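You operate a simulated robot arm through the tools that you are given. There is no shell and no other tool. Be economical: measure what you need, move in short steps, check, and stop when the job is done.

The job below is to be done with a simulated robot arm. You get a single attempt, and the scene is never put back.

TASK
Dust the green drawer box top, then polish a patch on it with the pink pad.
Fine: use the orange dust brush and the teal polish tin; lid back on, brush and pad back in their places. Set down upright: orange dust brush. A coat counts when it lies all over at full strength: go over it till it gets no stronger. What is to be rubbed or washed off counts as gone when no trace of it is left.

Only the result counts: the job must be done as asked and must still hold three seconds after the hand-in. Knocking over, shifting, dropping, spilling or breaking anything else fails it. Lids that push on must go on centred and level and be pressed home; caps that screw on are set level and turned clockwise until they are tight.

THE ROBOT
A 7-joint arm with a two-finger parallel gripper, fixed in place. Base frame: the origin is at the foot of the arm, x ahead of it, y to its left, z up; the work surface is at about z = 780. Readings come in mm, degrees, newtons and seconds.
With the tool pointing down near the work surface it reaches from about 300 to 700 mm from the base axis. Its first joint turns from -66.0 to 66.0 degrees. Payload 1.57 kg.
Tool frame: the origin (TCP) lies between the finger pads and is the grasp point; the fingertips stand 30 mm ahead of it; z points along the fingers, y is the line along which they close. The gripper opens to 110 mm. The fingers are 24 mm wide and 12 mm thick; the gripper's body (48 by 112 mm) begins 78 mm behind the TCP.
Orientation is told as [roll, pitch, yaw] about the base's x, y, z axes, in that order, counted from this pose: with the fingers straight down and closing along the base's y, the tool's x points along the base's -x, its y along +y and its z along -z.

THE INTERFACE
- The arm moves only by the tool step_arm. Its argument "plan" is a list of rows, each a list of 3 entries, a list of its own where there are three numbers: the turn, a rotation vector about the tool's x, y, z in degrees, then the shift along the tool's x, y, z in mm, then the closure, from 0 (fully open) to 1 (shut). In form: [[[ax, ay, az], [tx, ty, tz], jaw], ...]. A call has 1 to 10 rows; each row shifts and turns the commanded pose from where the row before left it, along the tool's axes as they then stand. A row lasts 0.2 s, in which the tool goes at most 50 mm and 8.6 degrees; a call with a longer step from one row to the next is refused whole, and so is a gripper value outside its range. A pose out of reach is approached as far as the arm can. The call stops where the force on the tool passes 50 N (or 10 N more than at its start, if that is more) or the arm is blocked; 0.2 s more then pass. Each finger travels about 108 mm/s and halts on what it meets, pressing with about 43 N; the grip force reading is that of the motor and also rises with nothing between the fingers. The clock runs only during rows and for 0.2 s after the last one: add rows that do not move to give the fingers time. It gives the time, the measured TCP pose, the force on the tool (base axes), the opening and the grip force at its end, in the units of the frame above (readings bear some noise), with the torque about the TCP (base axes, N m) and any sound that the robot's microphone picked up.
- Cameras (640 x 400 px; columns grow to the right, rows downward): "scene" is fixed at [164.2, -382.5, 1410]; the picture's right is [0.86, -0.51, 0.00], its down [-0.28, -0.47, -0.83] and it looks along [0.43, 0.72, -0.55] (base axes); focal length 344 px, centre (320, 200). "wrist" rides on the gripper at [70, 16, -141] in the tool frame; the picture's right is [-0.23, 0.97, 0.00], its down [-0.86, -0.20, -0.48] and it looks along [-0.47, -0.11, 0.88] (tool axes); focal length 222 px, centre (320, 200). There is no depth. A picture from a camera that has moved, and an enlarged one, comes with that camera's place and axes in the base frame and with its lens. The place of the scene camera against the robot may be out by one fixed shift of up to 12 mm in any direction.
- capture(camera): a new picture of that camera. It takes no simulated time.
- enlarge(camera, box): a new picture of the part [left, top, right, bottom] of that camera's present view, enlarged. It takes no simulated time.
- job_done(): hands the job in; it is judged then, once.

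Work in short steps. Places have to be worked out from the pictures, the camera data and where the tool is seen: move nearer, look again, correct. Check each grasp and each placing, and mend what went wrong. You have 120 turns and 84 pictures in all, those below and enlarged ones among them. Open the gripper and draw the arm clear of the work before you hand the job in, unless the task says otherwise; then end with one line.

The tools are called after ">>>" by a JSON object that holds its "op" and its "data". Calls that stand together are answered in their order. step_arm: Moves the arm, as the interface text tells. Its arguments: {"type":"object","properties":{"plan":{"type":"array","items":{"type":"array"}}},"required":["plan"]} The other tools are called the same way: capture (camera) takes a picture; enlarge (camera, box) takes an enlarged picture of a part of a camera's view; job_done () hands the job in.

At the start:

```text
clock: 0.0
position: [376.4, 98.0, 1170.8]
tool_rot: [0.0, -0.1, 0.0]
contact_force: [1.0, 0.3, 0.3]
wrist_torque: [0.0, 0.01, 0.0]
gripper_width: 110.0
finger_force: 0.1
```

scene: 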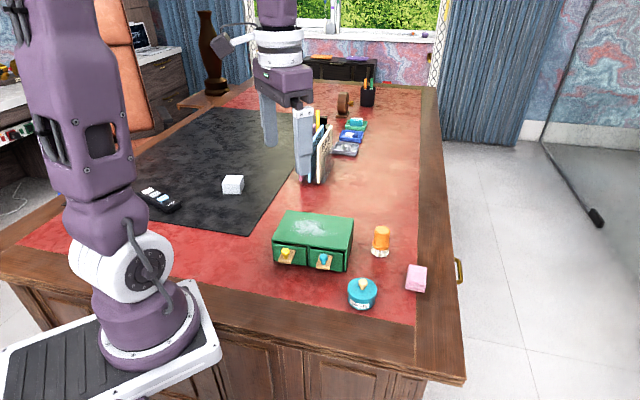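
wrist: 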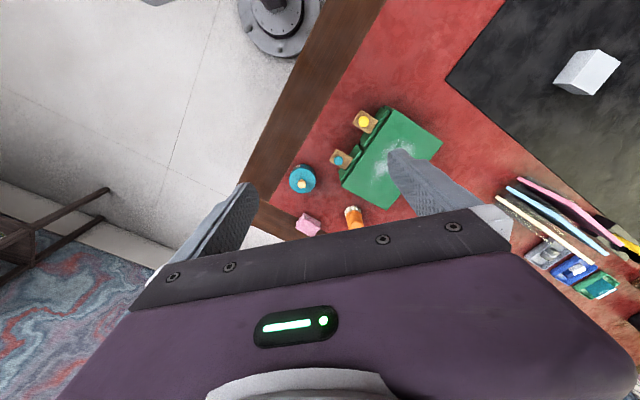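

I'll begin by looking closer at the items on the table before moving.

>>> {"op": "enlarge", "data": {"camera": "scene", "box": [260, 190, 450, 310]}}

>>> {"op": "enlarge", "data": {"camera": "wrist", "box": [270, 90, 460, 240]}}

```text
3.33 times, centred on (355, 250) of scene
camera zoom: at [164.2, -382.5, 1410.0], right [0.86, -0.51, 0.0], down [-0.28, -0.47, -0.83], along [0.43, 0.72, -0.55], focal length 1147 px, centre (203, 33)
```

zoom: 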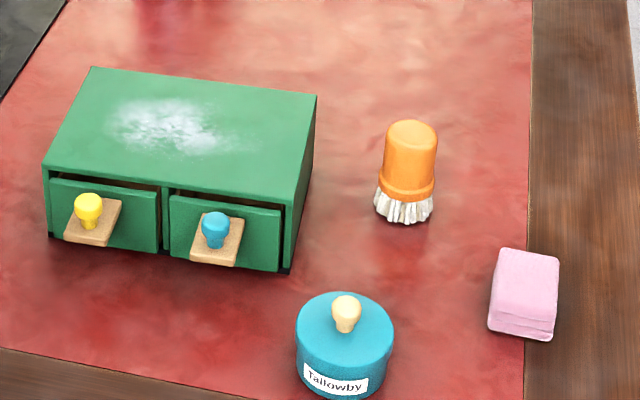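

```text
2.67 times, centred on (365, 165) of wrist
camera zoom: at [306.3, 114.6, 1311.9], right [0.23, 0.97, 0.0], down [0.86, -0.2, 0.48], along [0.47, -0.11, -0.88], focal length 592 px, centre (200, 293)
```

zoom: 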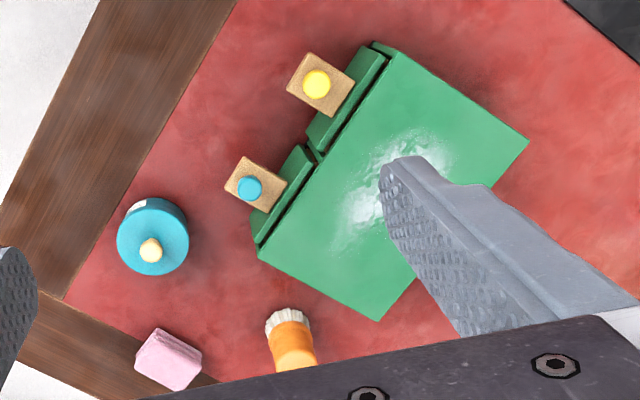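

The brush looks to stand near (650,130), the pad near (655,5), the tin near (512,25), and the box top centre near (499,222) at z≈857. I move over the brush, high up, and look.

>>> {"op": "step_arm", "data": {"plan": [[[0, 0, 0], [-37.7, 4.6, 24.4], 0], [[0, 0, 0], [-37.7, 4.6, 24.4], 0], [[0, 0, 0], [-37.7, 4.6, 24.4], 0], [[0, 0, 0], [-37.7, 4.6, 24.4], 0], [[0, 0, 0], [-37.7, 4.6, 24.4], 0], [[0, 0, 0], [-37.7, 4.6, 24.4], 0], [[0, 0, 0], [-37.7, 4.6, 24.4], 0]]}}

>>> {"op": "capture", "data": {"camera": "wrist"}}

>>> {"op": "capture", "data": {"camera": "scene"}}

```text
clock: 1.6
position: [639.8, 129.0, 998.9]
tool_rot: [0.0, -0.1, 0.0]
contact_force: [-0.5, -0.4, -0.1]
wrist_torque: [0.03, 0.01, 0.03]
gripper_width: 110.0
finger_force: 0.0
```

```text
79 pictures are left
camera wrist: at [570.4, 146.3, 1140.0], right [0.23, 0.97, 0.0], down [0.86, -0.2, 0.48], along [0.47, -0.11, -0.88], focal length 222 px, centre (320, 200)
```

wrist: 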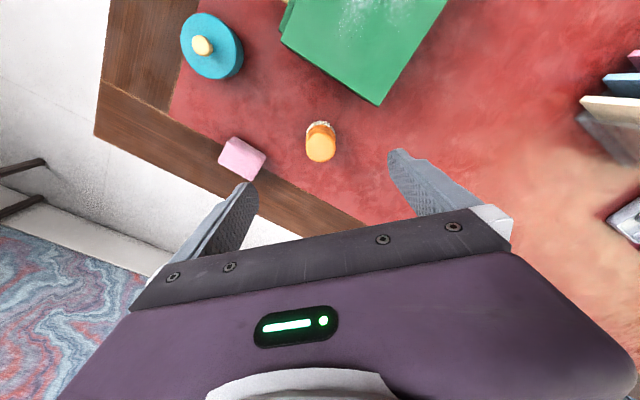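

```text
78 pictures are left
```

scene: 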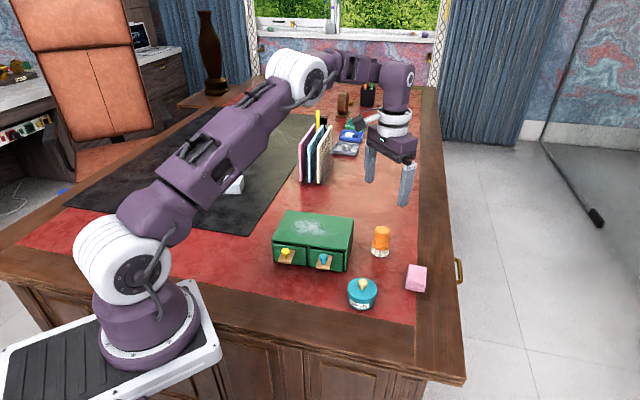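

The brush's top is about z 863, its axis near (645,130). I narrow the jaws to about 80 mm and come down to just above it.

>>> {"op": "step_arm", "data": {"plan": [[[0, 0, 0], [-3, 0.5, 30], 0.27], [[0, 0, 0], [-2, 0.5, 35], 0.27], [[0, 0, 0], [0, 0, 34], 0.27]]}}

>>> {"op": "capture", "data": {"camera": "wrist"}}

>>> {"op": "enlarge", "data": {"camera": "scene", "box": [330, 170, 450, 270]}}

```text
clock: 2.4
position: [644.9, 130.2, 900.5]
tool_rot: [-0.1, 0.0, 0.0]
contact_force: [-0.6, -0.3, -0.3]
wrist_torque: [0.01, 0.0, -0.02]
gripper_width: 80.5
finger_force: 0.0
```

```text
77 pictures are left
camera wrist: at [575.2, 148.3, 1041.2], right [0.23, 0.97, 0.0], down [0.86, -0.2, 0.48], along [0.47, -0.11, -0.88], focal length 222 px, centre (320, 200)
```

wrist: 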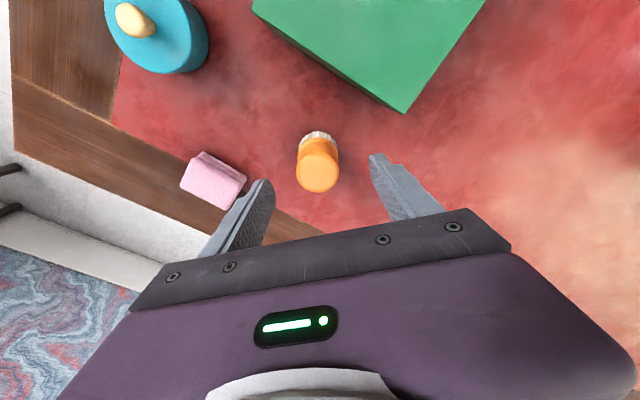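

```text
4.00 times, centred on (390, 220) of scene
camera zoom: at [164.3, -382.5, 1410.0], right [0.86, -0.51, 0.0], down [-0.28, -0.47, -0.83], along [0.43, 0.72, -0.55], focal length 1376 px, centre (40, 120)
```

zoom: 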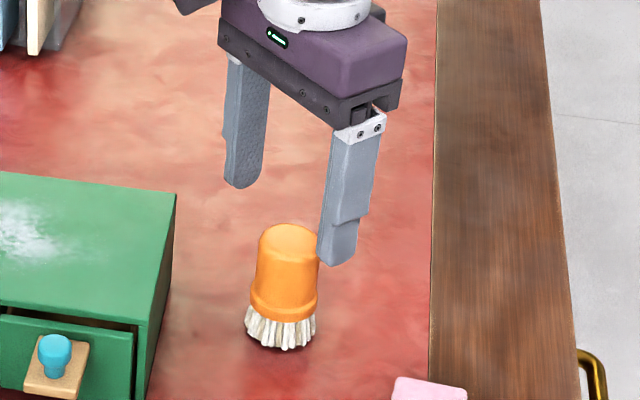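

The brush axis reads about (646,130). I lower 54 mm so that the pads take the handle above the collar, then close.

>>> {"op": "step_arm", "data": {"plan": [[[0, 0, 0], [-1.5, 0, 27], 0.27], [[0, 0, 0], [0, 0, 27], 0.27], [[0, 0, 0], [0, 0, 0], 0.27], [[0, 0, 0], [0, 0, 0], 0.7], [[0, 0, 0], [0, 0, 0], 0.9], [[0, 0, 0], [0, 0, 0], 0.9], [[0, 0, 0], [0, 0, 0], 0.9]]}}

>>> {"op": "capture", "data": {"camera": "wrist"}}

>>> {"op": "enlarge", "data": {"camera": "scene", "box": [330, 170, 450, 270]}}

```text
clock: 4.0
position: [647.6, 132.3, 846.1]
tool_rot: [0.0, 0.0, 0.1]
contact_force: [0.6, -0.1, 0.6]
wrist_torque: [0.03, -0.04, 0.03]
gripper_width: 38.1
finger_force: 42.8
```

```text
75 pictures are left
camera wrist: at [576.5, 148.2, 988.0], right [0.23, 0.97, 0.0], down [0.86, -0.2, 0.48], along [0.47, -0.11, -0.88], focal length 222 px, centre (320, 200)
```

wrist: 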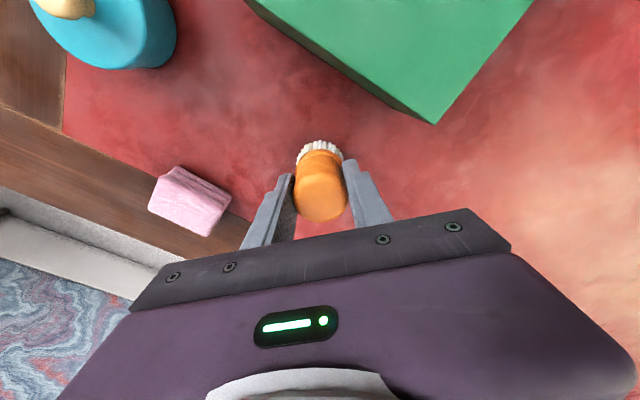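

```text
4.00 times, centred on (390, 220) of scene
camera zoom: at [164.3, -382.5, 1410.0], right [0.86, -0.51, 0.0], down [-0.28, -0.47, -0.83], along [0.43, 0.72, -0.55], focal length 1376 px, centre (40, 120)
```

zoom: 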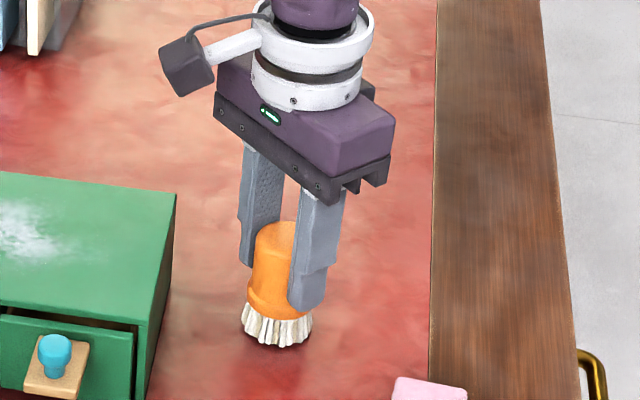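

The brush is held (38 mm opening); its home is TCP (646.8,131.2,847), so the bristle ends sit about 66 mm below the TCP. I lift it and look at the box top.

>>> {"op": "step_arm", "data": {"plan": [[[0, 0, 0], [0, 0, -15], 0.9], [[0, 0, 0], [0, 0, -45], 0.9], [[0, 0, 0], [0, 0, -50], 0.9], [[0, 0, 0], [20, 10, -40], 0.9], [[0, 0, 0], [30, 20, 0], 0.9]]}}

>>> {"op": "capture", "data": {"camera": "wrist"}}

>>> {"op": "enlarge", "data": {"camera": "scene", "box": [260, 130, 440, 280]}}

```text
clock: 5.2
position: [596.1, 162.8, 996.9]
tool_rot: [0.1, 0.0, 0.0]
contact_force: [0.6, 0.2, -0.9]
wrist_torque: [0.01, 0.01, 0.0]
gripper_width: 37.8
finger_force: 43.4
```

```text
73 pictures are left
camera wrist: at [526.1, 178.9, 1138.2], right [0.23, 0.97, 0.0], down [0.86, -0.2, 0.48], along [0.47, -0.11, -0.88], focal length 222 px, centre (320, 200)
```

wrist: 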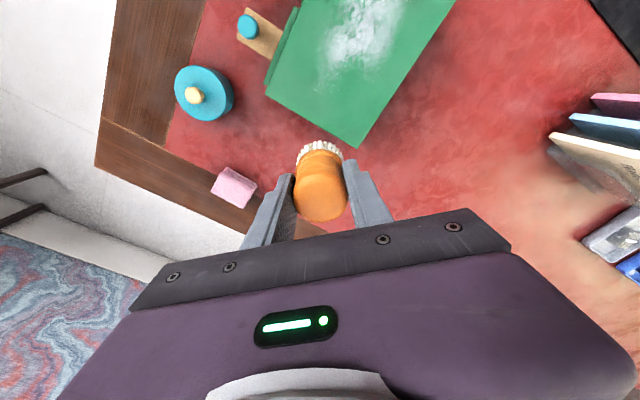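

```text
2.67 times, centred on (350, 205) of scene
camera zoom: at [164.2, -382.6, 1410.0], right [0.86, -0.51, 0.0], down [-0.28, -0.47, -0.83], along [0.43, 0.72, -0.55], focal length 917 px, centre (240, 187)
```

zoom: 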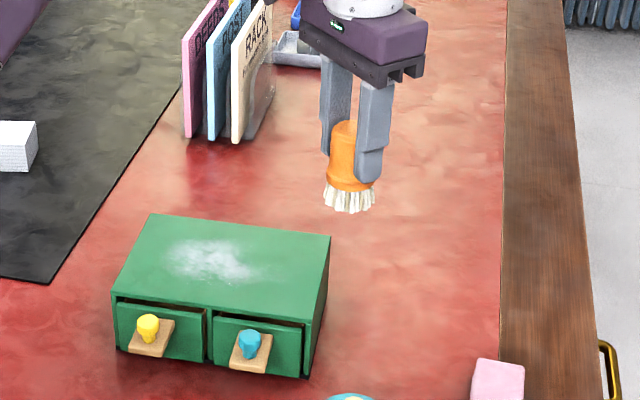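

Box corners from several views agree: top centre ≈ (500,222), z≈857, long axis ≈ (0.755,-0.656). I carry the brush over the first lane's start and lower it to a little above the top.

>>> {"op": "step_arm", "data": {"plan": [[[0, 0, 0], [42.35, 19.05, 0], 0.9], [[0, 0, 0], [42.35, 19.05, 0], 0.9], [[0, 0, 0], [42.35, 19.05, 0], 0.9], [[0, 0, 0], [42.35, 19.05, 0], 0.9], [[0, 0, 0], [0, 0, 30], 0.9], [[0, 0, 0], [0, 0, 30], 0.9]]}}

>>> {"op": "capture", "data": {"camera": "wrist"}}

>>> {"op": "enlarge", "data": {"camera": "scene", "box": [240, 140, 400, 280]}}

```text
clock: 6.6
position: [427.0, 238.9, 935.8]
tool_rot: [0.0, 0.0, -0.1]
contact_force: [0.1, -0.1, 0.0]
wrist_torque: [-0.01, 0.0, -0.02]
gripper_width: 38.0
finger_force: 43.2
```

```text
71 pictures are left
camera wrist: at [357.5, 254.8, 1077.6], right [0.23, 0.97, 0.0], down [0.85, -0.2, 0.48], along [0.47, -0.11, -0.88], focal length 222 px, centre (320, 200)
```

wrist: 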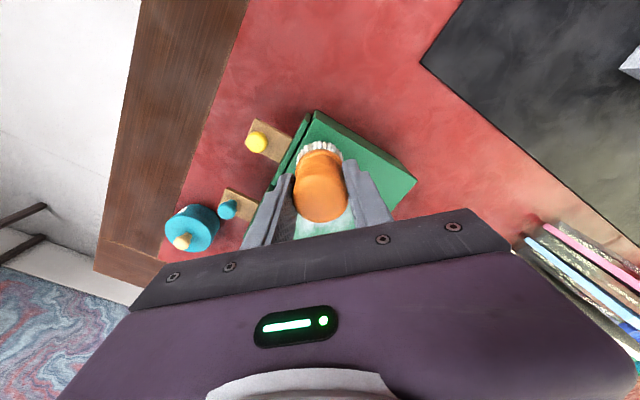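

```text
2.86 times, centred on (320, 210) of scene
camera zoom: at [164.3, -382.5, 1410.0], right [0.86, -0.51, 0.0], down [-0.28, -0.47, -0.83], along [0.43, 0.72, -0.55], focal length 983 px, centre (320, 171)
```

zoom: 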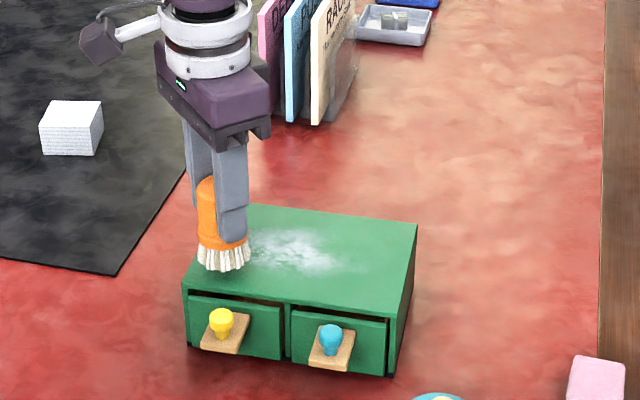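

The brush hovers over the front-left part of the top. I lower it gently to find contact.

>>> {"op": "step_arm", "data": {"plan": [[[0, 0, 0], [0, 0, 4], 0.9], [[0, 0, 0], [0, 0, 3], 0.9], [[0, 0, 0], [0, 0, 3], 0.9], [[0, 0, 0], [0, 0, 2], 0.9]]}}

```text
clock: 7.6
position: [427.3, 237.8, 924.7]
tool_rot: [-0.1, 0.0, 0.0]
contact_force: [0.1, 0.6, -0.5]
wrist_torque: [-0.02, 0.0, 0.0]
gripper_width: 38.1
finger_force: 42.8
```

No contact yet at z≈925; continuing down in small steps.

>>> {"op": "step_arm", "data": {"plan": [[[0, 0, 0], [0, 0, 1.5], 0.9], [[0, 0, 0], [0, 0, 1.5], 0.9], [[0, 0, 0], [0, 0, 1.5], 0.9]]}}

```text
clock: 8.4
position: [427.9, 237.5, 921.9]
tool_rot: [0.0, -0.1, 0.0]
contact_force: [-5.1, -2.9, 27.7]
wrist_torque: [-0.16, 0.35, -0.05]
gripper_width: 38.3
finger_force: 42.8
```

Contact at z≈922 with 28 N; I ease off 0.8 mm and sweep the first two lanes along the long axis.

>>> {"op": "step_arm", "data": {"plan": [[[0, 0, 0], [0, 0, -0.8], 0.9], [[0, 0, 0], [-24.5, -21.3, 0], 0.9], [[0, 0, 0], [-24.5, -21.3, 0], 0.9], [[0, 0, 0], [-24.5, -21.3, 0], 0.9], [[0, 0, 0], [-24.5, -21.3, 0], 0.9], [[0, 0, 0], [-15.7, 18.1, 0], 0.9], [[0, 0, 0], [24.5, 21.3, 0], 0.9], [[0, 0, 0], [24.5, 21.3, 0], 0.9], [[0, 0, 0], [24.5, 21.3, 0], 0.9], [[0, 0, 0], [24.5, 21.3, 0], 0.9]]}}

>>> {"op": "enlarge", "data": {"camera": "scene", "box": [240, 140, 400, 280]}}

```text
clock: 10.6
position: [443.4, 255.7, 920.9]
tool_rot: [0.0, 0.0, -0.1]
contact_force: [7.0, -6.4, 23.7]
wrist_torque: [-0.34, -0.51, 0.03]
gripper_width: 37.9
finger_force: 43.2
```

```text
2.86 times, centred on (320, 210) of scene
camera zoom: at [164.1, -382.9, 1409.9], right [0.86, -0.51, 0.0], down [-0.28, -0.47, -0.83], along [0.43, 0.72, -0.55], focal length 983 px, centre (320, 171)
```

zoom: 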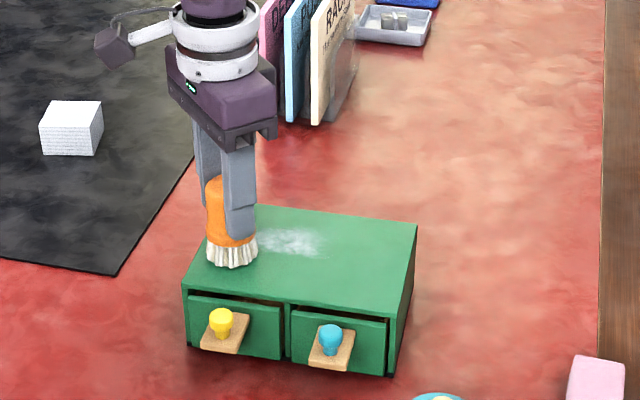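

Dust vanishes under the sweep, and the box stays put. Now the next two lanes.

>>> {"op": "step_arm", "data": {"plan": [[[0, 0, 0], [-15.7, 18.1, -0.4], 0.9], [[0, 0, 0], [-24.5, -21.3, 0], 0.9], [[0, 0, 0], [-24.5, -21.3, 0], 0.9], [[0, 0, 0], [-24.5, -21.3, 0], 0.9], [[0, 0, 0], [-24.5, -21.3, 0], 0.9], [[0, 0, 0], [-15.7, 18.1, 0], 0.9], [[0, 0, 0], [24.5, 21.3, 0], 0.9], [[0, 0, 0], [24.5, 21.3, 0], 0.9], [[0, 0, 0], [24.5, 21.3, 0], 0.9], [[0, 0, 0], [24.5, 21.3, 0], 0.9]]}}

>>> {"op": "enlarge", "data": {"camera": "scene", "box": [240, 140, 400, 280]}}

```text
clock: 12.8
position: [474.3, 293.5, 921.8]
tool_rot: [0.0, 0.0, 0.0]
contact_force: [4.1, -1.7, 9.9]
wrist_torque: [-0.17, -0.45, -0.04]
gripper_width: 37.9
finger_force: 43.0
```

```text
2.86 times, centred on (320, 210) of scene
camera zoom: at [164.2, -382.7, 1410.0], right [0.86, -0.51, 0.0], down [-0.28, -0.47, -0.83], along [0.43, 0.72, -0.55], focal length 983 px, centre (320, 171)
```

zoom: 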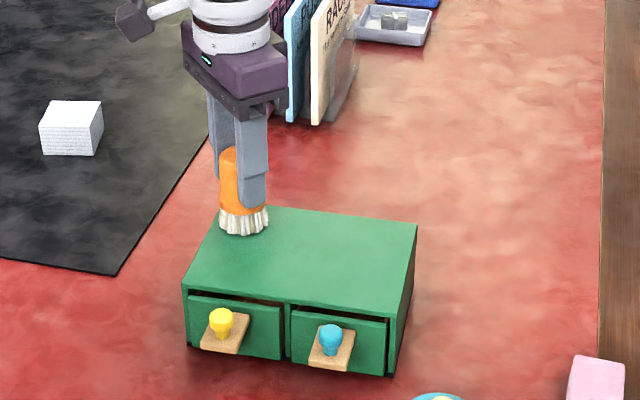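

The top looks clean. For certainty I go over it once more on the in-between lanes.

>>> {"op": "step_arm", "data": {"plan": [[[0, 0, 0], [7.9, -9, 0.2], 0.9], [[0, 0, 0], [-24.5, -21.3, 0], 0.9], [[0, 0, 0], [-24.5, -21.3, 0], 0.9], [[0, 0, 0], [-24.5, -21.3, 0], 0.9], [[0, 0, 0], [-24.5, -21.3, 0], 0.9], [[0, 0, 0], [15.7, -18.1, 0], 0.9], [[0, 0, 0], [24.5, 21.3, 0], 0.9], [[0, 0, 0], [24.5, 21.3, 0], 0.9], [[0, 0, 0], [24.5, 21.3, 0], 0.9], [[0, 0, 0], [24.5, 21.3, 0], 0.9]]}}

>>> {"op": "step_arm", "data": {"plan": [[[0, 0, 0], [15.7, -18.1, 0], 0.9], [[0, 0, 0], [-24.5, -21.3, 0], 0.9], [[0, 0, 0], [-24.5, -21.3, 0], 0.9], [[0, 0, 0], [-24.5, -21.3, 0], 0.9], [[0, 0, 0], [-24.5, -21.3, 0], 0.9], [[0, 0, 0], [0, 0, -30], 0.9], [[0, 0, 0], [-20, 20, -40], 0.9], [[0, 0, 0], [-30, 20, -30], 0.9]]}}

>>> {"op": "capture", "data": {"camera": "wrist"}}

>>> {"op": "enlarge", "data": {"camera": "scene", "box": [260, 200, 370, 280]}}

```text
clock: 15.0
position: [450.7, 264.7, 920.9]
tool_rot: [0.1, 0.0, 0.0]
contact_force: [-0.2, -0.2, -0.7]
wrist_torque: [0.0, -0.02, -0.02]
gripper_width: 37.9
finger_force: 42.6
```

```text
clock: 16.8
position: [584.8, 200.6, 1020.2]
tool_rot: [-0.1, 0.1, 0.0]
contact_force: [0.3, 0.4, -0.5]
wrist_torque: [-0.01, 0.02, -0.03]
gripper_width: 37.9
finger_force: 43.2
```

```text
67 pictures are left
camera wrist: at [513.9, 217.7, 1162.1], right [0.23, 0.97, 0.0], down [0.86, -0.2, 0.48], along [0.47, -0.11, -0.88], focal length 222 px, centre (320, 200)
```

wrist: 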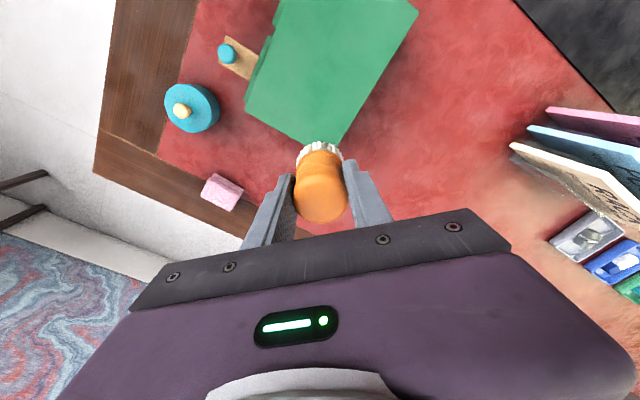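

```text
5.00 times, centred on (315, 240) of scene
camera zoom: at [164.2, -382.6, 1410.0], right [0.86, -0.51, 0.0], down [-0.28, -0.47, -0.83], along [0.43, 0.72, -0.55], focal length 1720 px, centre (345, 0)
```

zoom: 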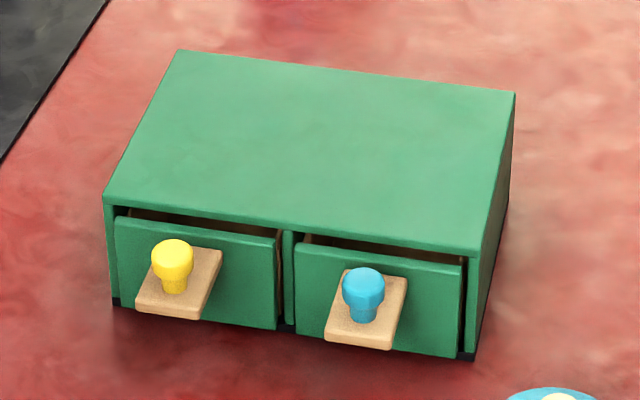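

The top appears clean, though the last passes may have been barely touching. I look closer for faint remnants before deciding.

>>> {"op": "enlarge", "data": {"camera": "wrist", "box": [230, 0, 430, 150]}}

>>> {"op": "enlarge", "data": {"camera": "scene", "box": [280, 208, 340, 245]}}

```text
2.67 times, centred on (330, 75) of wrist
camera zoom: at [513.9, 217.7, 1162.1], right [0.23, 0.97, 0.0], down [0.86, -0.2, 0.48], along [0.47, -0.11, -0.88], focal length 592 px, centre (293, 533)
```

zoom: 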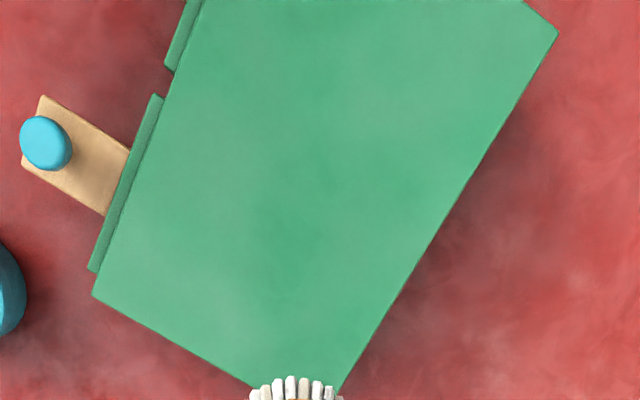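

```text
10.67 times, centred on (310, 226) of scene
camera zoom: at [164.2, -382.6, 1410.0], right [0.86, -0.51, 0.0], down [-0.28, -0.47, -0.83], along [0.43, 0.72, -0.55], focal length 3669 px, centre (427, -83)
```

zoom: 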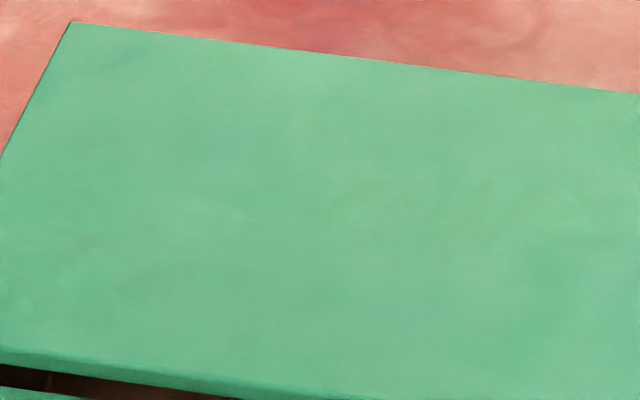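

No clear remnants, but I make one more firm pass to be safe, first re-finding contact.

>>> {"op": "step_arm", "data": {"plan": [[[0, 0, 0], [30, -20, 30], 0.9], [[0, 0, 0], [20, -20, 40], 0.9], [[0, 0, 0], [0, 0, 28], 0.9], [[0, 0, 0], [0, 0, 2], 0.9], [[0, 0, 0], [0, 0, 1], 0.9]]}}

```text
clock: 18.0
position: [533.6, 160.2, 921.6]
tool_rot: [0.0, 0.0, 0.1]
contact_force: [-7.3, -2.9, 31.9]
wrist_torque: [-0.2, 0.35, -0.06]
gripper_width: 38.0
finger_force: 42.9
```

Firm contact. Sweeping lanes v = -24, 0, then 24 and the outer ones.

>>> {"op": "step_arm", "data": {"plan": [[[0, 0, 0], [24.5, 21.3, -0.6], 0.9], [[0, 0, 0], [24.5, 21.3, 0], 0.9], [[0, 0, 0], [24.5, 21.3, 0], 0.9], [[0, 0, 0], [24.5, 21.3, 0], 0.9], [[0, 0, 0], [-15.7, 18.1, 0], 0.9], [[0, 0, 0], [-24.5, -21.3, 0], 0.9], [[0, 0, 0], [-24.5, -21.3, 0], 0.9], [[0, 0, 0], [-24.5, -21.3, 0], 0.9], [[0, 0, 0], [-24.5, -21.3, 0], 0.9]]}}

>>> {"op": "step_arm", "data": {"plan": [[[0, 0, 0], [-15.7, 18.1, 0], 0.9], [[0, 0, 0], [24.5, 21.3, 0], 0.9], [[0, 0, 0], [24.5, 21.3, 0], 0.9], [[0, 0, 0], [24.5, 21.3, 0], 0.9], [[0, 0, 0], [24.5, 21.3, 0], 0.9], [[0, 0, 0], [-11, 12.7, 0], 0.9], [[0, 0, 0], [-24.5, -21.3, 0], 0.9], [[0, 0, 0], [-24.5, -21.3, 0], 0.9], [[0, 0, 0], [-24.5, -21.3, 0], 0.9], [[0, 0, 0], [-24.5, -21.3, 0], 0.9]]}}

```text
clock: 20.0
position: [549.0, 180.3, 920.0]
tool_rot: [0.0, 0.1, 0.0]
contact_force: [-2.6, 3.2, 9.9]
wrist_torque: [0.17, 0.11, 0.04]
gripper_width: 38.0
finger_force: 43.1
```

```text
clock: 22.2
position: [575.9, 210.1, 919.7]
tool_rot: [0.0, 0.0, 0.0]
contact_force: [-3.1, 0.9, 6.8]
wrist_torque: [0.08, 0.1, -0.02]
gripper_width: 38.1
finger_force: 42.6
```

Both passes kept contact. Now I return the brush to its home at (646.8,131.2), first hovering, then lowering.

>>> {"op": "step_arm", "data": {"plan": [[[0, 0, 0], [0, 0, -40], 0.9], [[0, 0, 0], [-20.9, -29.2, -10], 0.9], [[0, 0, 0], [-25, -25, 0], 0.9], [[0, 0, 0], [-25, -25, 0], 0.9], [[0, 0, 0], [0, 0, 40], 0.9], [[0, 0, 0], [0, 0, 45], 0.9], [[0, 0, 0], [0, 0, 30], 0.9], [[0, 0, 0], [0, 0, 6], 0.9], [[0, 0, 0], [0, 0, 0], 0.9]]}}

>>> {"op": "enlarge", "data": {"camera": "scene", "box": [260, 190, 440, 290]}}

```text
clock: 24.2
position: [645.9, 131.0, 849.1]
tool_rot: [-0.1, 0.0, 0.1]
contact_force: [-1.0, 0.6, 0.1]
wrist_torque: [0.02, 0.03, 0.03]
gripper_width: 37.9
finger_force: 43.5
```

```text
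3.56 times, centred on (350, 240) of scene
camera zoom: at [164.3, -382.5, 1410.0], right [0.86, -0.51, 0.0], down [-0.28, -0.47, -0.83], along [0.43, 0.72, -0.55], focal length 1223 px, centre (213, 58)
```

zoom: 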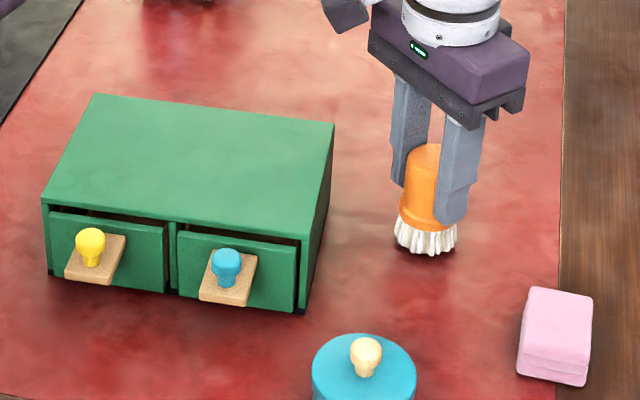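

The box is clean and unmoved. I lower the brush in 1 mm steps to contact.

>>> {"op": "step_arm", "data": {"plan": [[[0, 0, 0], [0, 0, 1], 0.9], [[0, 0, 0], [0, 0, 1], 0.9], [[0, 0, 0], [0, 0, 1], 0.9]]}}

```text
clock: 25.0
position: [647.4, 132.0, 845.9]
tool_rot: [0.0, 0.0, 0.1]
contact_force: [0.5, 0.7, -0.8]
wrist_torque: [-0.01, -0.05, -0.01]
gripper_width: 37.8
finger_force: 42.7
```

No contact yet; a bit further.

>>> {"op": "step_arm", "data": {"plan": [[[0, 0, 0], [0, 0, 1], 0.9], [[0, 0, 0], [0, 0, 1], 0.9]]}}

```text
clock: 25.6
position: [646.3, 130.7, 844.9]
tool_rot: [-0.1, 0.0, 0.0]
contact_force: [-5.0, -0.8, 12.1]
wrist_torque: [-0.05, 0.25, 0.02]
gripper_width: 38.0
finger_force: 43.4
```

The bristles touch (12 N). I open slowly, let it settle, and retreat upward.

>>> {"op": "step_arm", "data": {"plan": [[[0, 0, 0], [0, 0, 0], 0.62], [[0, 0, 0], [0, 0, 0], 0.55], [[0, 0, 0], [0, 0, 0], 0.35], [[0, 0, 0], [0, 0, 0], 0.3], [[0, 0, 0], [0, 0, -20], 0.3], [[0, 0, 0], [0, 0, -40], 0.3], [[0, 0, 0], [0, 0, -40], 0.3], [[0, 0, 0], [0, 0, -40], 0.2]]}}

>>> {"op": "capture", "data": {"camera": "wrist"}}

>>> {"op": "enlarge", "data": {"camera": "scene", "box": [330, 190, 450, 310]}}

```text
clock: 27.4
position: [644.6, 130.5, 985.9]
tool_rot: [0.1, 0.0, 0.0]
contact_force: [0.5, -0.7, 0.2]
wrist_torque: [0.03, 0.02, 0.05]
gripper_width: 87.8
finger_force: 0.1
```

```text
62 pictures are left
camera wrist: at [575.7, 148.4, 1127.0], right [0.23, 0.97, 0.0], down [0.86, -0.2, 0.48], along [0.47, -0.11, -0.88], focal length 222 px, centre (320, 200)
```

wrist: 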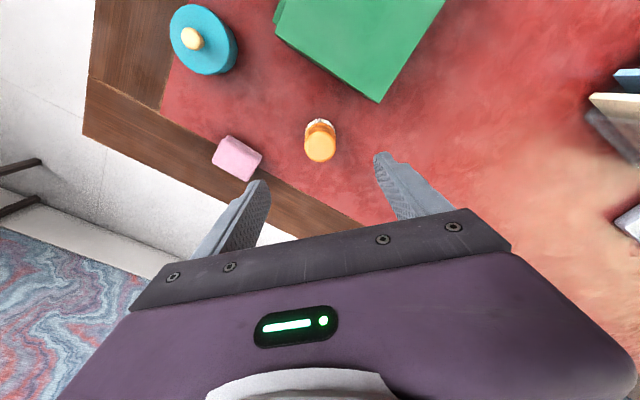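

```text
3.33 times, centred on (390, 250) of scene
camera zoom: at [164.2, -382.5, 1410.0], right [0.86, -0.51, 0.0], down [-0.28, -0.47, -0.83], along [0.43, 0.72, -0.55], focal length 1147 px, centre (87, 33)
```

zoom: 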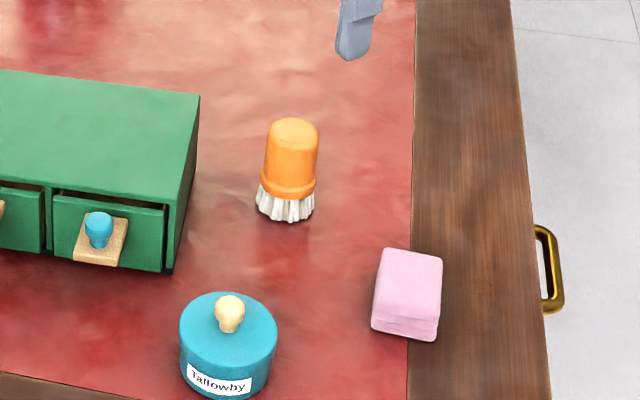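

The brush stands upright at its place. Next I go above the tin's knob, near (509,23).

>>> {"op": "step_arm", "data": {"plan": [[[0, 0, 0], [34.2, -26.8, 0], 0.4], [[0, 0, 0], [34.2, -26.8, 0], 0.4], [[0, 0, 0], [34.2, -26.8, 0], 0.4], [[0, 0, 0], [34.2, -26.8, 0], 0.4], [[0, 0, 0], [0, 0, 40], 0.4]]}}

>>> {"op": "capture", "data": {"camera": "wrist"}}

>>> {"op": "enlarge", "data": {"camera": "scene", "box": [310, 220, 450, 320]}}

```text
clock: 28.6
position: [510.0, 24.6, 945.1]
tool_rot: [0.0, 0.0, -0.1]
contact_force: [0.2, 0.2, 0.5]
wrist_torque: [0.01, 0.04, 0.01]
gripper_width: 65.9
finger_force: 0.0
```

```text
60 pictures are left
camera wrist: at [439.1, 40.9, 1086.4], right [0.23, 0.97, 0.0], down [0.85, -0.2, 0.48], along [0.47, -0.11, -0.88], focal length 222 px, centre (320, 200)
```

wrist: 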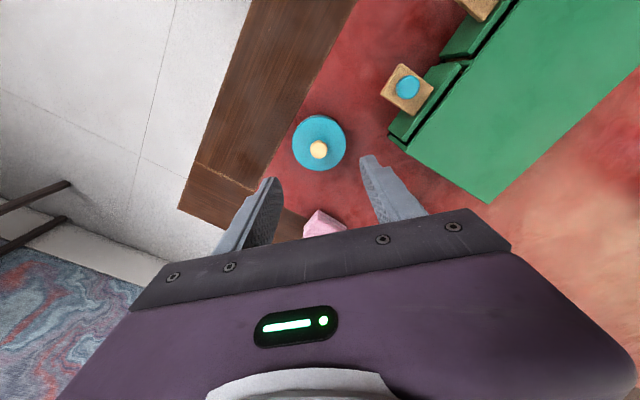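

```text
4.00 times, centred on (380, 270) of scene
camera zoom: at [164.2, -382.6, 1410.0], right [0.86, -0.51, 0.0], down [-0.28, -0.47, -0.83], along [0.43, 0.72, -0.55], focal length 1376 px, centre (80, -80)
```

zoom: 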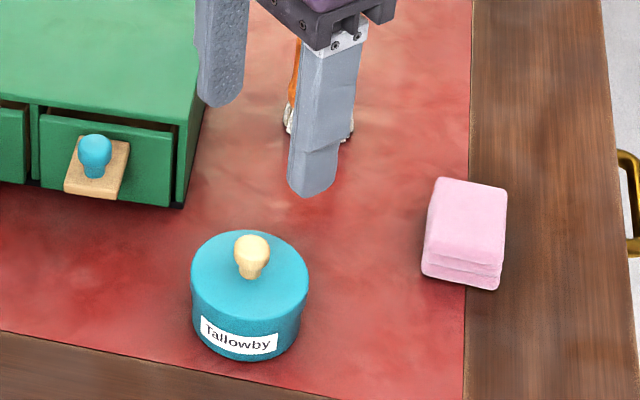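

The knob reads near (507.5,22.5) with top about z 840. I lower to z≈872 and check alignment from both cameras.

>>> {"op": "step_arm", "data": {"plan": [[[0, 0, 0], [2.5, -1.5, 36], 0.5], [[0, 0, 0], [0, 0, 36], 0.6]]}}

>>> {"op": "capture", "data": {"camera": "wrist"}}

>>> {"op": "enlarge", "data": {"camera": "scene", "box": [310, 220, 430, 320]}}

```text
clock: 29.2
position: [507.9, 21.6, 871.7]
tool_rot: [0.0, 0.0, 0.1]
contact_force: [0.2, -0.2, -0.8]
wrist_torque: [-0.04, -0.01, -0.03]
gripper_width: 43.8
finger_force: 0.1
```

```text
58 pictures are left
camera wrist: at [437.0, 39.7, 1013.7], right [0.23, 0.97, 0.0], down [0.86, -0.2, 0.48], along [0.47, -0.11, -0.88], focal length 222 px, centre (320, 200)
```

wrist: 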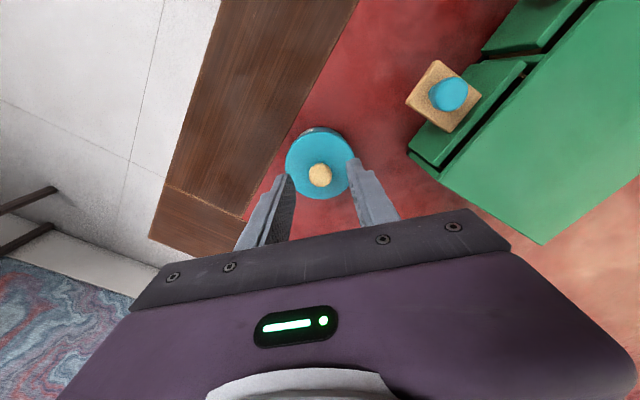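

```text
4.00 times, centred on (370, 270) of scene
camera zoom: at [164.2, -382.5, 1410.0], right [0.86, -0.51, 0.0], down [-0.28, -0.47, -0.83], along [0.43, 0.72, -0.55], focal length 1376 px, centre (120, -80)
```

zoom: 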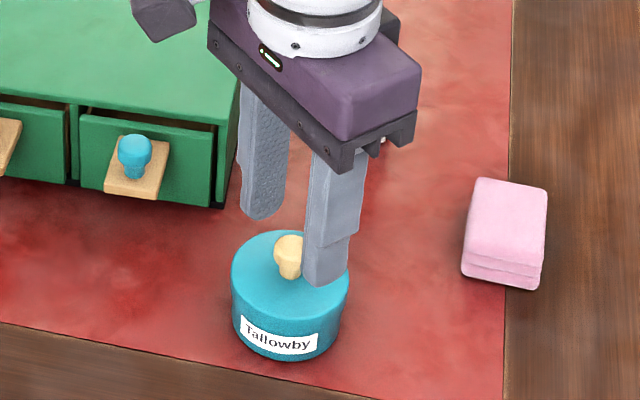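

Knob is well centred between the fingers. I lower carefully to bring the tips near the lid top.

>>> {"op": "step_arm", "data": {"plan": [[[0, 0, 0], [0.3, 0, 8], 0.6], [[0, 0, 0], [0, 0, 5], 0.6], [[0, 0, 0], [0, 0, 2], 0.6]]}}

>>> {"op": "enlarge", "data": {"camera": "scene", "box": [330, 240, 410, 310]}}

>>> {"op": "enlarge", "data": {"camera": "wrist", "box": [240, 100, 400, 220]}}

```text
clock: 30.0
position: [506.1, 22.2, 857.4]
tool_rot: [0.0, 0.1, 0.1]
contact_force: [-0.4, -0.2, -1.0]
wrist_torque: [-0.02, 0.0, 0.0]
gripper_width: 44.2
finger_force: 0.1
```

```text
5.71 times, centred on (370, 275) of scene
camera zoom: at [164.2, -382.5, 1410.0], right [0.86, -0.51, 0.0], down [-0.28, -0.47, -0.83], along [0.43, 0.72, -0.55], focal length 1966 px, centre (34, -229)
```

zoom: 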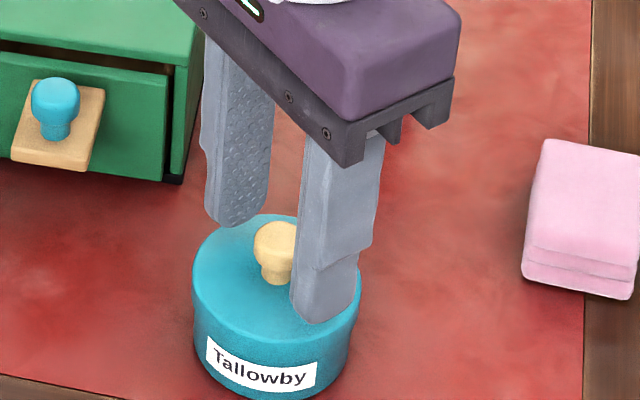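

```text
3.33 times, centred on (320, 160) of wrist
camera zoom: at [436.8, 39.2, 999.4], right [0.23, 0.97, 0.0], down [0.85, -0.2, 0.48], along [0.47, -0.11, -0.88], focal length 740 px, centre (320, 333)
```

zoom: 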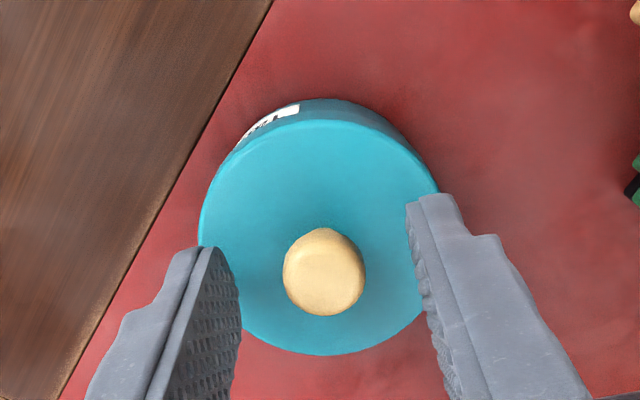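

The tips are still above the lid; I creep down further watching for contact.

>>> {"op": "step_arm", "data": {"plan": [[[0, 0, 0], [0, 0, 1.5], 0.6], [[0, 0, 0], [0, 0, 1.5], 0.6], [[0, 0, 0], [0, 0, 1.5], 0.6]]}}

```text
clock: 30.8
position: [507.2, 22.1, 853.4]
tool_rot: [0.0, -0.1, -0.1]
contact_force: [0.8, -0.2, -0.5]
wrist_torque: [0.01, 0.02, 0.0]
gripper_width: 43.9
finger_force: 0.1
```

No contact at z≈853; enough overlap with the knob, so I close on it.

>>> {"op": "step_arm", "data": {"plan": [[[0, 0, 0], [0, 0, 1.5], 0.7], [[0, 0, 0], [0, 0, 0], 0.85], [[0, 0, 0], [0, 0, 0], 1], [[0, 0, 0], [0, 0, 0], 1], [[0, 0, 0], [0, 0, 0], 1]]}}

>>> {"op": "enlarge", "data": {"camera": "scene", "box": [330, 240, 410, 310]}}

>>> {"op": "enlarge", "data": {"camera": "wrist", "box": [240, 100, 400, 220]}}

```text
clock: 32.0
position: [506.9, 21.9, 851.9]
tool_rot: [0.0, 0.0, 0.0]
contact_force: [0.4, -0.4, 0.5]
wrist_torque: [-0.01, 0.0, -0.01]
gripper_width: 18.3
finger_force: 32.3
heard: snap
```

```text
5.71 times, centred on (370, 275) of scene
camera zoom: at [164.3, -382.5, 1410.0], right [0.86, -0.51, 0.0], down [-0.28, -0.47, -0.83], along [0.43, 0.72, -0.55], focal length 1966 px, centre (34, -229)
```

zoom: 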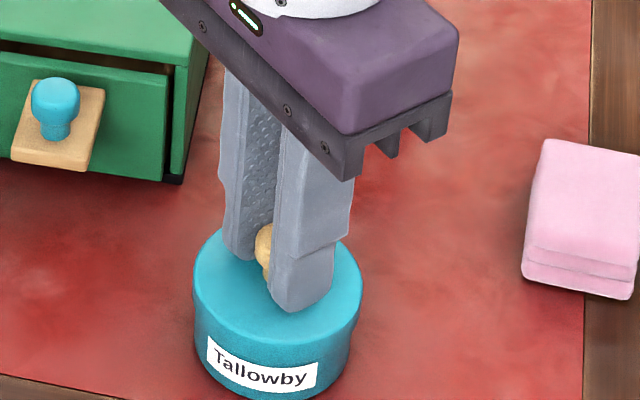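

```text
3.33 times, centred on (320, 160) of wrist
camera zoom: at [436.7, 39.0, 993.3], right [0.23, 0.97, 0.0], down [0.86, -0.2, 0.48], along [0.47, -0.11, -0.88], focal length 740 px, centre (320, 333)
```

zoom: 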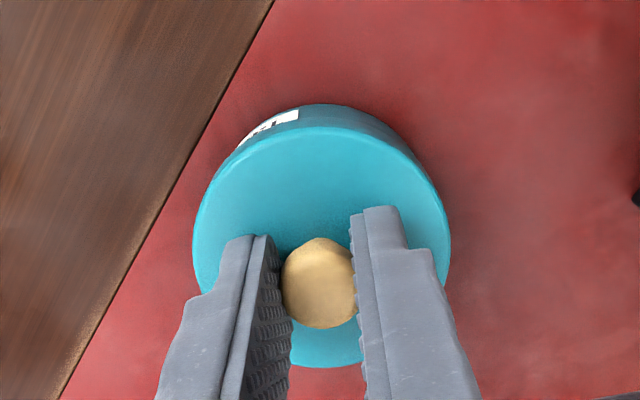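

The knob is held (18 mm) and a snap was heard, presumably the lid's catch letting go. I lift a little and check.

>>> {"op": "step_arm", "data": {"plan": [[[0, 0, 0], [0, 0, -2], 1], [[0, 0, 0], [0, 0, -3], 1], [[0, 0, 0], [0, 0, -5], 1]]}}

>>> {"op": "enlarge", "data": {"camera": "scene", "box": [330, 240, 410, 310]}}

```text
clock: 32.8
position: [507.1, 21.9, 860.4]
tool_rot: [0.0, 0.0, 0.0]
contact_force: [-0.3, -0.5, -0.4]
wrist_torque: [0.01, -0.01, 0.0]
gripper_width: 18.0
finger_force: 33.1
```

```text
5.71 times, centred on (370, 275) of scene
camera zoom: at [164.3, -382.5, 1410.0], right [0.86, -0.51, 0.0], down [-0.28, -0.47, -0.83], along [0.43, 0.72, -0.55], focal length 1966 px, centre (34, -229)
```

zoom: 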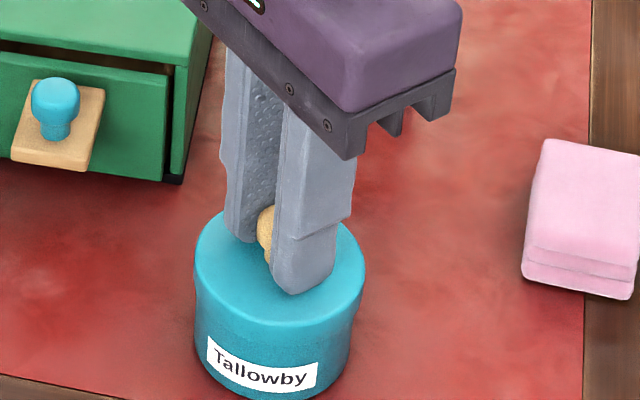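

The lid came away and the tin stayed. I lift it fully and look at both.

>>> {"op": "step_arm", "data": {"plan": [[[0, 0, 0], [0, 0, -20], 1], [[0, 0, 0], [0, 0, -30], 1], [[0, 0, 0], [0, 0, -20], 1]]}}

>>> {"op": "enlarge", "data": {"camera": "scene", "box": [320, 210, 440, 310]}}

>>> {"op": "capture", "data": {"camera": "wrist"}}

```text
clock: 33.6
position: [507.2, 22.2, 931.3]
tool_rot: [0.0, 0.0, 0.0]
contact_force: [-0.3, -0.1, -0.5]
wrist_torque: [0.0, 0.01, -0.01]
gripper_width: 18.1
finger_force: 32.5
```

```text
4.00 times, centred on (380, 260) of scene
camera zoom: at [164.2, -382.5, 1410.0], right [0.86, -0.51, 0.0], down [-0.28, -0.47, -0.83], along [0.43, 0.72, -0.55], focal length 1376 px, centre (80, -40)
```

zoom: 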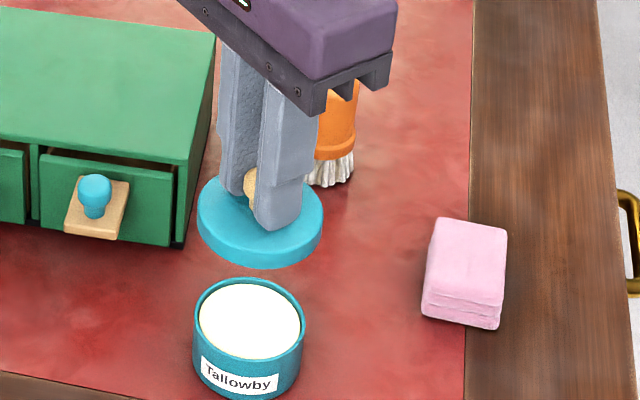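

```text
50 pictures are left
camera wrist: at [436.9, 39.6, 1073.1], right [0.23, 0.97, 0.0], down [0.86, -0.2, 0.48], along [0.47, -0.11, -0.88], focal length 222 px, centre (320, 200)
```

wrist: 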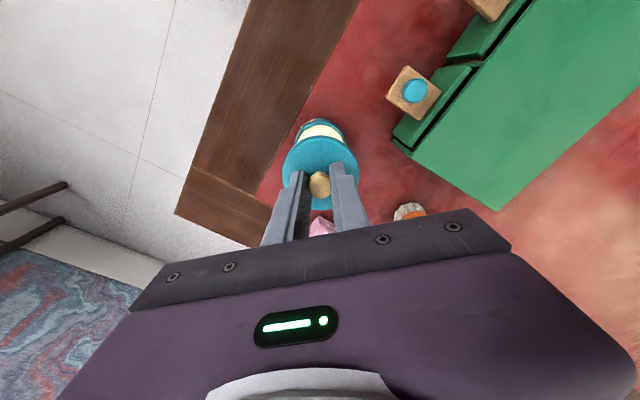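

The tin is open with white polish just below the rim; the lid is a shallow disc. I carry the lid to free cloth near (582,58) and lower it.

>>> {"op": "step_arm", "data": {"plan": [[[0, 0, 0], [-37.4, 17.8, 0], 1], [[0, 0, 0], [-37.4, 17.7, 0], 1], [[0, 0, 0], [0, 0, 40], 1], [[0, 0, 0], [0, 0, 40], 1], [[0, 0, 0], [0, 0, 15], 1], [[0, 0, 0], [0, 0, 0], 1]]}}

>>> {"op": "enlarge", "data": {"camera": "scene", "box": [320, 210, 440, 310]}}

```text
clock: 35.0
position: [581.8, 59.0, 836.3]
tool_rot: [-0.1, 0.0, 0.0]
contact_force: [0.2, 0.8, -0.2]
wrist_torque: [-0.01, 0.0, 0.01]
gripper_width: 18.0
finger_force: 33.0
```

```text
4.00 times, centred on (380, 260) of scene
camera zoom: at [164.3, -382.5, 1410.0], right [0.86, -0.51, 0.0], down [-0.28, -0.47, -0.83], along [0.43, 0.72, -0.55], focal length 1376 px, centre (80, -40)
```

zoom: 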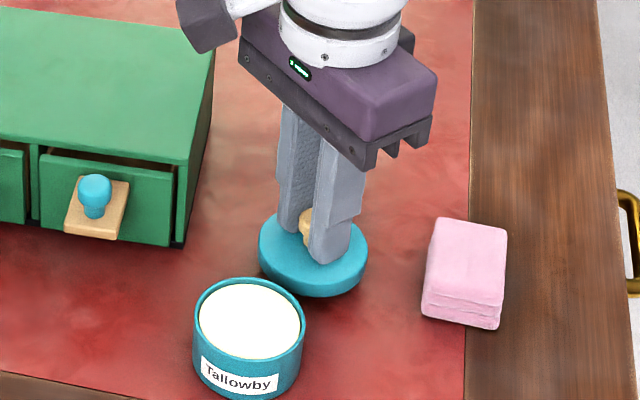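

Still free; creeping down.

>>> {"op": "step_arm", "data": {"plan": [[[0, 0, 0], [0, 0, 3], 1], [[0, 0, 0], [0, 0, 3], 1], [[0, 0, 0], [0, 0, 2], 1], [[0, 0, 0], [0, 0, 2], 1]]}}

```text
clock: 36.0
position: [581.6, 56.6, 826.8]
tool_rot: [0.0, 0.0, 0.0]
contact_force: [0.4, -0.5, 0.0]
wrist_torque: [0.03, 0.01, -0.01]
gripper_width: 17.9
finger_force: 32.9
```

No contact; continuing.

>>> {"op": "step_arm", "data": {"plan": [[[0, 0, 0], [0, 0, 1.5], 1], [[0, 0, 0], [0, 0, 1.5], 1], [[0, 0, 0], [0, 0, 1.5], 1]]}}

```text
clock: 36.8
position: [582.1, 58.8, 822.2]
tool_rot: [0.0, 0.0, 0.0]
contact_force: [-1.2, 0.1, -0.2]
wrist_torque: [-0.01, -0.04, 0.04]
gripper_width: 18.1
finger_force: 32.4
```

>>> {"op": "step_arm", "data": {"plan": [[[0, 0, 0], [0, 0, 1.5], 1], [[0, 0, 0], [0, 0, 1.5], 1], [[0, 0, 0], [0, 0, 1], 1]]}}

>>> {"op": "enlarge", "data": {"camera": "scene", "box": [320, 210, 440, 310]}}

```text
clock: 37.6
position: [582.3, 58.3, 817.5]
tool_rot: [0.0, 0.0, 0.0]
contact_force: [-0.2, -0.2, -0.4]
wrist_torque: [0.0, -0.01, 0.01]
gripper_width: 18.1
finger_force: 33.1
```

```text
4.00 times, centred on (380, 260) of scene
camera zoom: at [164.3, -382.5, 1410.0], right [0.86, -0.51, 0.0], down [-0.28, -0.47, -0.83], along [0.43, 0.72, -0.55], focal length 1376 px, centre (80, -40)
```

zoom: 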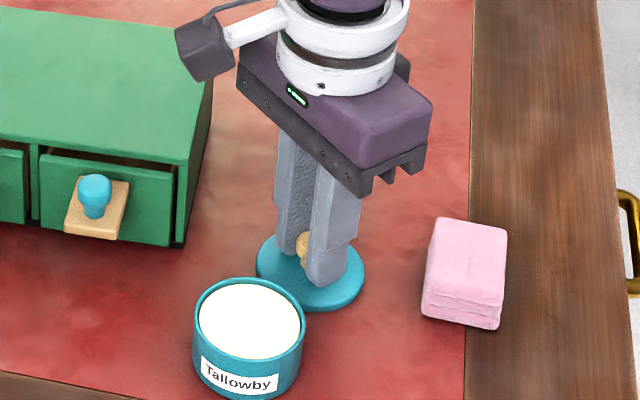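

Very close now; a few 1 mm steps more.

>>> {"op": "step_arm", "data": {"plan": [[[0, 0, 0], [0, 0, 1], 1], [[0, 0, 0], [0, 0, 1], 1], [[0, 0, 0], [0, 0, 1], 1]]}}

```text
clock: 38.4
position: [581.4, 57.5, 815.8]
tool_rot: [0.0, 0.1, 0.0]
contact_force: [-3.9, -0.8, 13.2]
wrist_torque: [0.05, 0.12, -0.01]
gripper_width: 18.1
finger_force: 32.2
```

The lid is down (13 N). I release, rise straight up, and move over the pad to look.

>>> {"op": "step_arm", "data": {"plan": [[[0, 0, 0], [0, 0, 0], 0.8], [[0, 0, 0], [0, 0, 0], 0.65], [[0, 0, 0], [0, 0, 0], 0.6], [[0, 0, 0], [0, 0, -15], 0.6], [[0, 0, 0], [0, 0, -40], 0.6], [[0, 0, 0], [0, 0, -40], 0.5], [[0, 0, 0], [-36, -26, 0], 0.3], [[0, 0, 0], [-36, -26, 0], 0.3]]}}

>>> {"op": "capture", "data": {"camera": "wrist"}}

>>> {"op": "enlarge", "data": {"camera": "scene", "box": [330, 220, 450, 310]}}

```text
clock: 40.2
position: [652.8, 5.9, 908.6]
tool_rot: [0.0, 0.0, 0.0]
contact_force: [0.2, -0.7, 0.5]
wrist_torque: [0.03, 0.01, -0.01]
gripper_width: 76.8
finger_force: 0.0
```

```text
47 pictures are left
camera wrist: at [583.1, 22.5, 1050.9], right [0.23, 0.97, 0.0], down [0.86, -0.2, 0.48], along [0.47, -0.11, -0.88], focal length 222 px, centre (320, 200)
```

wrist: 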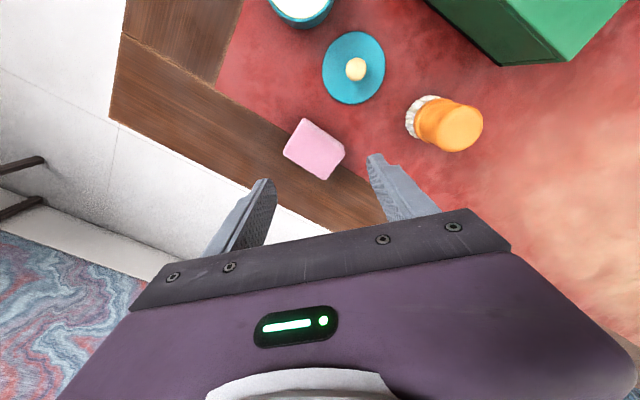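

```text
4.44 times, centred on (390, 265) of scene
camera zoom: at [164.2, -382.5, 1410.0], right [0.86, -0.51, 0.0], down [-0.28, -0.47, -0.83], along [0.43, 0.72, -0.55], focal length 1529 px, centre (9, -89)
```

zoom: 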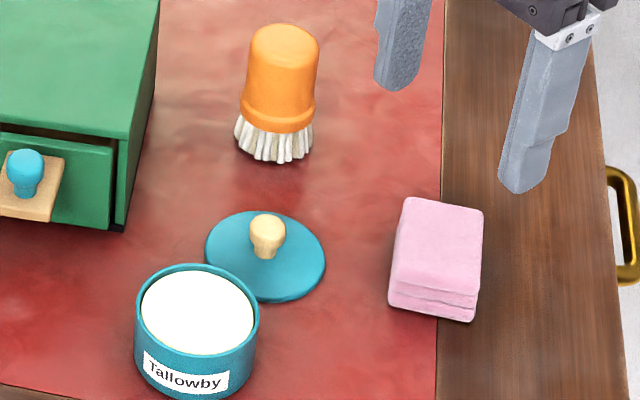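

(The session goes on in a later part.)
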